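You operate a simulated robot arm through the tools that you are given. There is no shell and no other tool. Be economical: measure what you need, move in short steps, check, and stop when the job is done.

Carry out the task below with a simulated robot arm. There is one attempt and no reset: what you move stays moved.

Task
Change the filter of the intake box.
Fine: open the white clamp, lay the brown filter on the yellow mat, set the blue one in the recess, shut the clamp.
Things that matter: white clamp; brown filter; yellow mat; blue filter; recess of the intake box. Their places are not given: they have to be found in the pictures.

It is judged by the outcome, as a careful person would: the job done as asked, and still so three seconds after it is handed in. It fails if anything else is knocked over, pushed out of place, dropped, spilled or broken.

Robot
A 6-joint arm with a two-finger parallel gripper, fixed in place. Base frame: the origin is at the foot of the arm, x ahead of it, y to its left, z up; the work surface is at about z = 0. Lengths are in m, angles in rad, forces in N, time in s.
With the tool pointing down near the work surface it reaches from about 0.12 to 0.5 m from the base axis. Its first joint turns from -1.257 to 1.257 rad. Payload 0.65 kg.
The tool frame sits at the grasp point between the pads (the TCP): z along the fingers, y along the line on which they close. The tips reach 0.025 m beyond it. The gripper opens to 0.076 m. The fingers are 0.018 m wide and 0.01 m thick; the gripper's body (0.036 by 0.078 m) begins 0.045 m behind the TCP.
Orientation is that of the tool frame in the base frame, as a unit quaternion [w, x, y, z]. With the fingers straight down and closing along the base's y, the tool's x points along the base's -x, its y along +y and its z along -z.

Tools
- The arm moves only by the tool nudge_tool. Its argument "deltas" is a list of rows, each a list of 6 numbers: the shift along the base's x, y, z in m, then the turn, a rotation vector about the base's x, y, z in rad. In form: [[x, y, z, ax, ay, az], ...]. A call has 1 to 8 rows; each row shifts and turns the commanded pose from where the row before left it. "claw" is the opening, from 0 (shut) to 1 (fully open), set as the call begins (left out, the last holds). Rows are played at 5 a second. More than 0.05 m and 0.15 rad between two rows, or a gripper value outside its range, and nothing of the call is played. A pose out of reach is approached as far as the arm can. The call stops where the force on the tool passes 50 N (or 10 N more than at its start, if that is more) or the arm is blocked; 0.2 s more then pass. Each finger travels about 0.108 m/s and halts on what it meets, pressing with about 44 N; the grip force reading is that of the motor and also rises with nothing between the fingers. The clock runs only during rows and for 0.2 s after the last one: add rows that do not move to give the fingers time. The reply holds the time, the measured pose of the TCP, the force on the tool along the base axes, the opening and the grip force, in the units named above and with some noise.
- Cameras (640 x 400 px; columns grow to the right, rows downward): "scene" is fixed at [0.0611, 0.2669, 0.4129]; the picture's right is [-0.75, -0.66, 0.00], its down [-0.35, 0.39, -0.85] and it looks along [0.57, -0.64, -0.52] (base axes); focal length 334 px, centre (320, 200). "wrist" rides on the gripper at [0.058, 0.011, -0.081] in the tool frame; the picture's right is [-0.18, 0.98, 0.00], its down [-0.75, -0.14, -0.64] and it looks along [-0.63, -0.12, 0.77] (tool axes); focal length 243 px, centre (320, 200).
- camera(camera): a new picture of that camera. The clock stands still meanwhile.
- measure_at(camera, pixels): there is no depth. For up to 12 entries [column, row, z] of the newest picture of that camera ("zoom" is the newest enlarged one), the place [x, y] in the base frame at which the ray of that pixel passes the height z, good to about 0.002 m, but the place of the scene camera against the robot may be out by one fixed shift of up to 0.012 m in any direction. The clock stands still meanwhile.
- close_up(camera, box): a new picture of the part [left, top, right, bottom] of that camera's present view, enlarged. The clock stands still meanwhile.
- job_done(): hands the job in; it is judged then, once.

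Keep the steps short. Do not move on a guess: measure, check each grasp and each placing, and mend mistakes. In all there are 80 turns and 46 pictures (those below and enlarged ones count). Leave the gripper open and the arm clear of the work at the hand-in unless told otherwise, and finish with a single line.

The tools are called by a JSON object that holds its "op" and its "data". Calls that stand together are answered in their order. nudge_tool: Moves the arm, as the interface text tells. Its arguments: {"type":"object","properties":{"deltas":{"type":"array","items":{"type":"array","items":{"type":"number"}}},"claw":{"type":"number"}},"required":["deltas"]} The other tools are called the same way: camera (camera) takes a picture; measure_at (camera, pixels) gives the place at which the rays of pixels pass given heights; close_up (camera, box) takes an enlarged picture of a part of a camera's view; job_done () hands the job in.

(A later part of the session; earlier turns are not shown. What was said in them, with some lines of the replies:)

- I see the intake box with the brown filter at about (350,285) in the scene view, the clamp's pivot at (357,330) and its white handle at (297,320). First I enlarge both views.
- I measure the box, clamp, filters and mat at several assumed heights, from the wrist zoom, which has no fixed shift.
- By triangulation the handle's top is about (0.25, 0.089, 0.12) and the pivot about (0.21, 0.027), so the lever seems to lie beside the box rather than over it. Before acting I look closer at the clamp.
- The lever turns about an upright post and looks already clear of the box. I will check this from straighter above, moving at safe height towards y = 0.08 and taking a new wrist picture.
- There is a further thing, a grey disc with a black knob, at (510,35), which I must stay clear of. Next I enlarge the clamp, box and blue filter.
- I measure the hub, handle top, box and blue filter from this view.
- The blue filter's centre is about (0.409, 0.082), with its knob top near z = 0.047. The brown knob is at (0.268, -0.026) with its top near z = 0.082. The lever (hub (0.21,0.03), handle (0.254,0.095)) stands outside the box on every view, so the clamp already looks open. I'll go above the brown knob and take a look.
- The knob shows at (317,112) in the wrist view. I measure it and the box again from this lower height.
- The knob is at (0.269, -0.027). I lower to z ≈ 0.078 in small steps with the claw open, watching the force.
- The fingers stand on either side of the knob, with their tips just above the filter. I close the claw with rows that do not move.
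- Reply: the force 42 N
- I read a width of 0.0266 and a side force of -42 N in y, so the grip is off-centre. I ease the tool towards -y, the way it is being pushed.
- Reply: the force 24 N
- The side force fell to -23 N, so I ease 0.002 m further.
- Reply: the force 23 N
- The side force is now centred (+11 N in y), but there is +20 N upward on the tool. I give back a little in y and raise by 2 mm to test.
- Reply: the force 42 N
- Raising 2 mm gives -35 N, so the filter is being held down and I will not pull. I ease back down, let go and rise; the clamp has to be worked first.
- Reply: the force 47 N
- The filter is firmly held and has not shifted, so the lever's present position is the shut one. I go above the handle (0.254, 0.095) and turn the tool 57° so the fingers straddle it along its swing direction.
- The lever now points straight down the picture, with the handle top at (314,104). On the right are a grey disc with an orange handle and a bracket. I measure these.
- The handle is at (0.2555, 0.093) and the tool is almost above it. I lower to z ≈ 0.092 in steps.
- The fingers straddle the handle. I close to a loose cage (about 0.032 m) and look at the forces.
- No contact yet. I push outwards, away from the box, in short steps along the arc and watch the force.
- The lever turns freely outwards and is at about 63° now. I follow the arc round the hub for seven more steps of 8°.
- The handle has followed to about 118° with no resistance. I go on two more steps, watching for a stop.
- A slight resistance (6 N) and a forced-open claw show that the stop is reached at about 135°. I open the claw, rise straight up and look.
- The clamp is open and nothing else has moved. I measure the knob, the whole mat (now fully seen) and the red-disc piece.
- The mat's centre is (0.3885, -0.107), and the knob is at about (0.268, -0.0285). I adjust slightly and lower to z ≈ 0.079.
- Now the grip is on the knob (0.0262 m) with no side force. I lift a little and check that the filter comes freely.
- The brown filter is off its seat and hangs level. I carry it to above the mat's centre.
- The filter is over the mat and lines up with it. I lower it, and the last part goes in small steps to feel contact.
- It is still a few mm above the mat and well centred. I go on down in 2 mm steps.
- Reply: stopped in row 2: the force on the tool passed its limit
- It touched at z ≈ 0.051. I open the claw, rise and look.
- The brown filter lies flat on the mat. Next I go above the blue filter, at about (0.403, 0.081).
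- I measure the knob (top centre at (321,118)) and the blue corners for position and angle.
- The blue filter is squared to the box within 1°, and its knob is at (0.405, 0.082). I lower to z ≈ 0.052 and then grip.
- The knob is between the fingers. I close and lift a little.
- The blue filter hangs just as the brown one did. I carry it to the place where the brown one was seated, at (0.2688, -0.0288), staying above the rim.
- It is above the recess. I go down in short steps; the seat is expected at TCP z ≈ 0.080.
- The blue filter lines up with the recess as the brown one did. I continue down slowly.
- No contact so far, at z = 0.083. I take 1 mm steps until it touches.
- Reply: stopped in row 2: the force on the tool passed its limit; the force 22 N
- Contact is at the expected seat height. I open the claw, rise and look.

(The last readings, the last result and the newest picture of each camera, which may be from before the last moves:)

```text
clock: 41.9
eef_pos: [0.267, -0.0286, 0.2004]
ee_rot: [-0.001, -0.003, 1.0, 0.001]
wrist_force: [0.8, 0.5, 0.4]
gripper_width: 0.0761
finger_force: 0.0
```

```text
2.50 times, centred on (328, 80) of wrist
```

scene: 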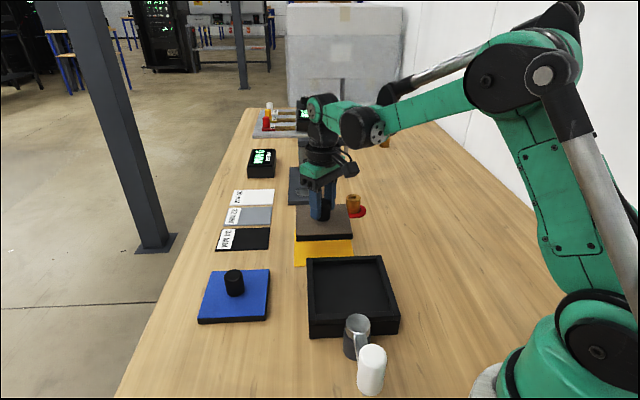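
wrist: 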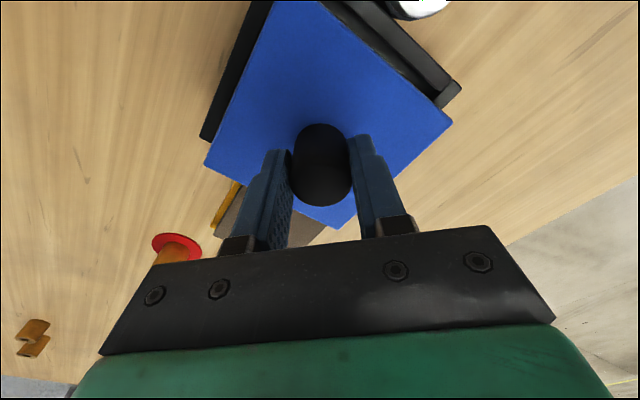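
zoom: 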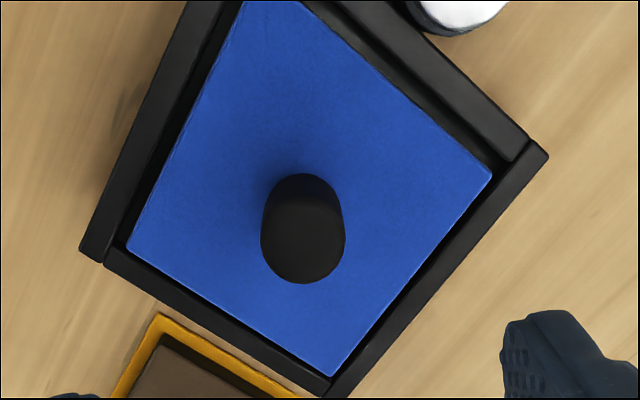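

The blue filter is seated flat, its edges just where the brown one's were. Now the clamp: I go back over the handle by the same way, turning the tool by 2.4 rad.

{"op": "nudge_tool", "data": {"deltas": [[0, 0, 0, 0, 0, 0.141], [0, 0, 0, 0, 0, 0.141], [0, 0, 0, 0, 0, 0.141], [0, 0, 0, 0, 0, 0.141], [0, 0, 0, 0, 0, 0.141], [0, 0, 0, 0, 0, 0.141], [0, 0, 0, 0, 0, 0.141], [0, 0, 0, 0, 0, 0.141]]}}

{"op": "nudge_tool", "data": {"deltas": [[-0.014, 0.014, 0, 0, 0, 0.141], [-0.014, 0.014, 0, 0, 0, 0.141], [-0.014, 0.014, 0, 0, 0, 0.141], [-0.014, 0.014, 0, 0, 0, 0.141], [-0.014, 0.014, 0, 0, 0, 0.141], [-0.014, 0.014, 0, 0, 0, 0.141], [-0.014, 0.014, 0, 0, 0, 0.141], [-0.014, 0.014, 0, 0, 0, 0.141]]}}

{"op": "camera", "data": {"camera": "wrist"}}

{"op": "close_up", "data": {"camera": "scene", "box": [290, 290, 450, 390]}}

```text
clock: 43.7
eef_pos: [0.2674, -0.0294, 0.2009]
ee_rot: [-0.001, -0.538, 0.843, 0.0]
wrist_force: [0.3, 0.5, -0.1]
gripper_width: 0.0761
finger_force: 0.0
```

```text
clock: 45.5
eef_pos: [0.1559, 0.083, 0.2012]
ee_rot: [0.0, 0.905, -0.426, 0.0]
wrist_force: [0.2, 0.1, 0.1]
gripper_width: 0.076
finger_force: 0.1
```

```text
10 pictures are left
```

wrist: 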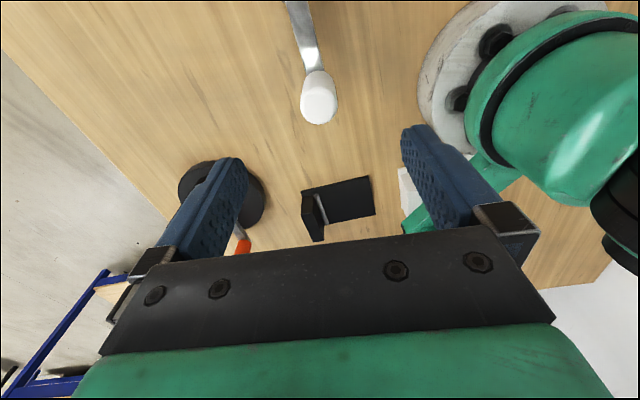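

```text
4.00 times, centred on (370, 340) of scene
```

zoom: 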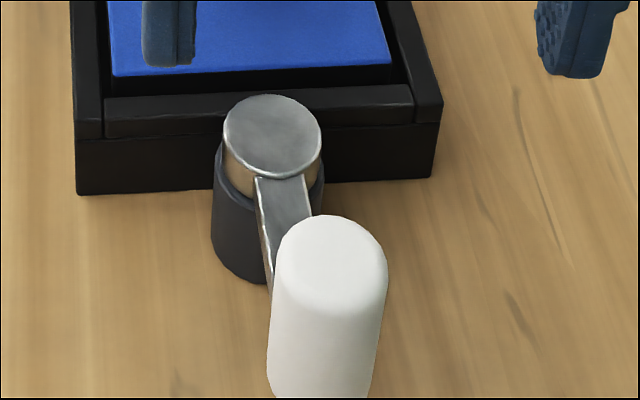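

The handle top is at (320,104) in the wrist view. I measure it.

{"op": "measure_at", "data": {"camera": "wrist", "pixels": [[320, 106, 0.11], [307, 30, 0.055]]}}

```text
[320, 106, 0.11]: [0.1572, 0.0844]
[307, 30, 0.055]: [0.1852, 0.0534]
```

The tool is straight above the handle. I lower to z ≈ 0.092 and then cage the handle.

{"op": "nudge_tool", "data": {"deltas": [[0.0005, 0.001, -0.03, 0, 0, 0], [0, 0, -0.03, 0, 0, 0], [0, 0, -0.025, 0, 0, 0], [0, 0, -0.012, 0, 0, 0], [0, 0, -0.012, 0, 0, 0], [0, 0, 0, 0, 0, 0]]}}

{"op": "nudge_tool", "data": {"deltas": [[0, 0, 0, 0, 0, 0], [0, 0, 0, 0, 0, 0], [0, 0, 0, 0, 0, 0]], "claw": 0.42}}

```text
clock: 46.9
eef_pos: [0.1563, 0.0859, 0.092]
ee_rot: [0.001, 0.905, -0.426, 0.0]
wrist_force: [-1.1, -0.1, 0.0]
gripper_width: 0.0758
finger_force: 0.1
```

```text
clock: 47.7
eef_pos: [0.1564, 0.0848, 0.0922]
ee_rot: [0.0, 0.904, -0.427, 0.001]
wrist_force: [0.2, 0.0, 0.4]
gripper_width: 0.0319
finger_force: 0.0
```

The handle is caged. I swing it back along the arc towards the box, eight steps of 8°.

{"op": "nudge_tool", "data": {"deltas": [[0.0082, 0.007, 0, 0, 0, -0.1396], [0.0092, 0.0057, 0, 0, 0, -0.1396], [0.0098, 0.0045, 0, 0, 0, -0.1396], [0.0104, 0.003, 0, 0, 0, -0.1396], [0.0107, 0.0016, 0, 0, 0, -0.1396], [0.0108, 0, 0, 0, 0, -0.1396], [0.0107, -0.0014, 0, 0, 0, -0.1396], [0.0104, -0.0029, 0, 0, 0, -0.1396]]}}

{"op": "nudge_tool", "data": {"deltas": [[0.005, -0.0021, 0, 0, 0, -0.07], [0.0049, -0.0023, 0, 0, 0, -0.07], [0, 0, 0, 0, 0, 0]]}}

{"op": "close_up", "data": {"camera": "scene", "box": [220, 260, 420, 385]}}

```text
clock: 49.5
eef_pos: [0.236, 0.1007, 0.0938]
ee_rot: [-0.001, -0.54, 0.842, -0.001]
wrist_force: [-0.4, 0.6, 0.3]
gripper_width: 0.0328
finger_force: 0.7
```

```text
clock: 50.3
eef_pos: [0.2455, 0.0977, 0.0926]
ee_rot: [0.0, -0.481, 0.877, 0.0]
wrist_force: [1.3, -0.8, -0.3]
gripper_width: 0.0328
finger_force: 0.6
```

```text
3.20 times, centred on (320, 322) of scene
```

zoom: 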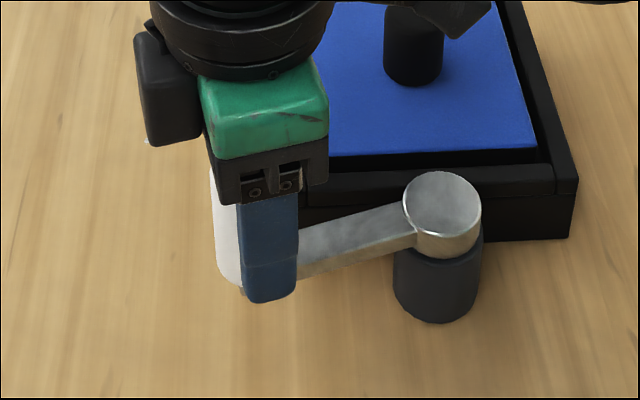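

The lever is almost back, a few degrees short of its first place. I push on in 3 mm steps until the stop is felt.

{"op": "nudge_tool", "data": {"deltas": [[0.0026, -0.0015, 0, 0, 0, -0.03], [0.0025, -0.0016, 0, 0, 0, -0.03], [0.0025, -0.0016, 0, 0, 0, -0.03], [0, 0, 0, 0, 0, 0]]}}

```text
clock: 51.3
eef_pos: [0.2542, 0.0921, 0.091]
ee_rot: [0.0, -0.441, 0.898, 0.0]
wrist_force: [-0.3, -0.7, 1.2]
gripper_width: 0.0324
finger_force: 0.1
```

{"op": "nudge_tool", "data": {"deltas": [[0.0017, -0.0011, 0, 0, 0, 0], [0.0017, -0.0011, 0, 0, 0, 0], [0, 0, 0, 0, 0, 0]]}}

{"op": "close_up", "data": {"camera": "scene", "box": [270, 280, 420, 374]}}

```text
clock: 52.1
eef_pos: [0.2564, 0.0898, 0.0933]
ee_rot: [0.0, -0.441, 0.897, 0.0]
wrist_force: [-4.0, 0.8, -0.4]
gripper_width: 0.0346
finger_force: 2.4
```

```text
4.26 times, centred on (345, 327) of scene
```

zoom: 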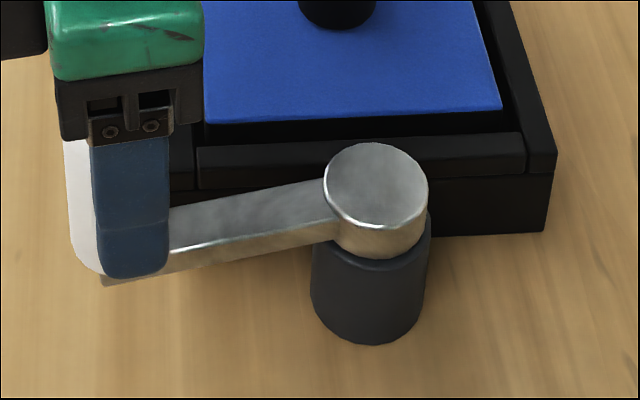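

I felt the stop (the claw was forced to 0.0346 m, -4 N), and the lever lies exactly as in the first picture. I back off within the slack, open the claw, rise and step clear.

{"op": "nudge_tool", "data": {"deltas": [[-0.0015, 0.001, 0, 0, 0, 0], [0, 0, 0, 0, 0, 0], [0, 0, 0, 0, 0, 0], [0, 0, 0.03, 0, 0, 0], [0, 0, 0.04, 0, 0, 0], [0, 0, 0.04, 0, 0, 0], [0, 0, 0.04, 0, 0, 0], [0, 0, 0, 0, 0, 0]], "claw": 1}}

{"op": "nudge_tool", "data": {"deltas": [[-0.005, -0.018, 0, 0, 0, -0.13], [-0.005, -0.018, 0, 0, 0, -0.13], [-0.005, -0.018, 0, 0, 0, -0.13], [-0.005, -0.018, 0, 0, 0, -0.13], [-0.005, -0.018, 0, 0, 0, -0.13], [-0.005, -0.018, 0, 0, 0, -0.13], [-0.005, -0.018, 0, 0, 0, -0.13], [0, 0, 0, 0, 0, 0]]}}

{"op": "camera", "data": {"camera": "scene"}}

{"op": "close_up", "data": {"camera": "scene", "box": [180, 215, 440, 378]}}

{"op": "close_up", "data": {"camera": "wrist", "box": [160, 0, 520, 225]}}

```text
clock: 53.9
eef_pos: [0.2566, 0.0929, 0.2425]
ee_rot: [-0.001, -0.441, 0.898, -0.001]
wrist_force: [0.3, 0.1, -0.6]
gripper_width: 0.0758
finger_force: 0.1
```

```text
clock: 55.7
eef_pos: [0.2205, -0.0368, 0.2423]
ee_rot: [-0.001, 0.0, 1.0, 0.001]
wrist_force: [0.2, -0.9, 0.7]
gripper_width: 0.0759
finger_force: 0.1
```

```text
6 pictures are left
```

scene: 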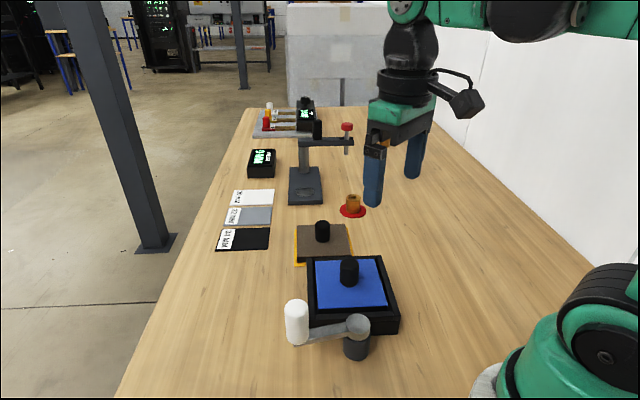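

```text
2.45 times, centred on (310, 296) of scene
```

zoom: 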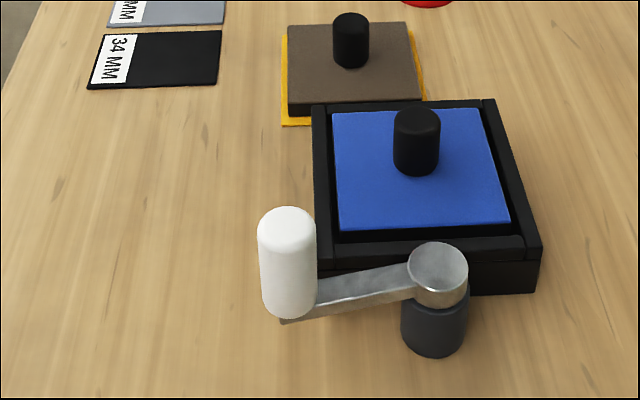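

```text
1.78 times, centred on (340, 112) of wrist
```

zoom: 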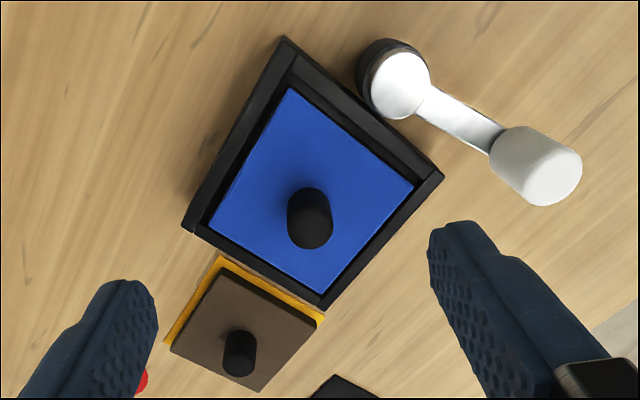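

The blue filter is seated, the brown one lies flat on the mat, the clamp is back in its shut position, the arm is clear, the claw is open, and all other things stand as before. I hand it in.

{"op": "job_done", "data": {}}

```text
The job is handed in.
```

Filter changed: the blue filter sits in the recess, the brown one lies on the yellow mat, and the white clamp is swung back to its stop, where it was at the start.
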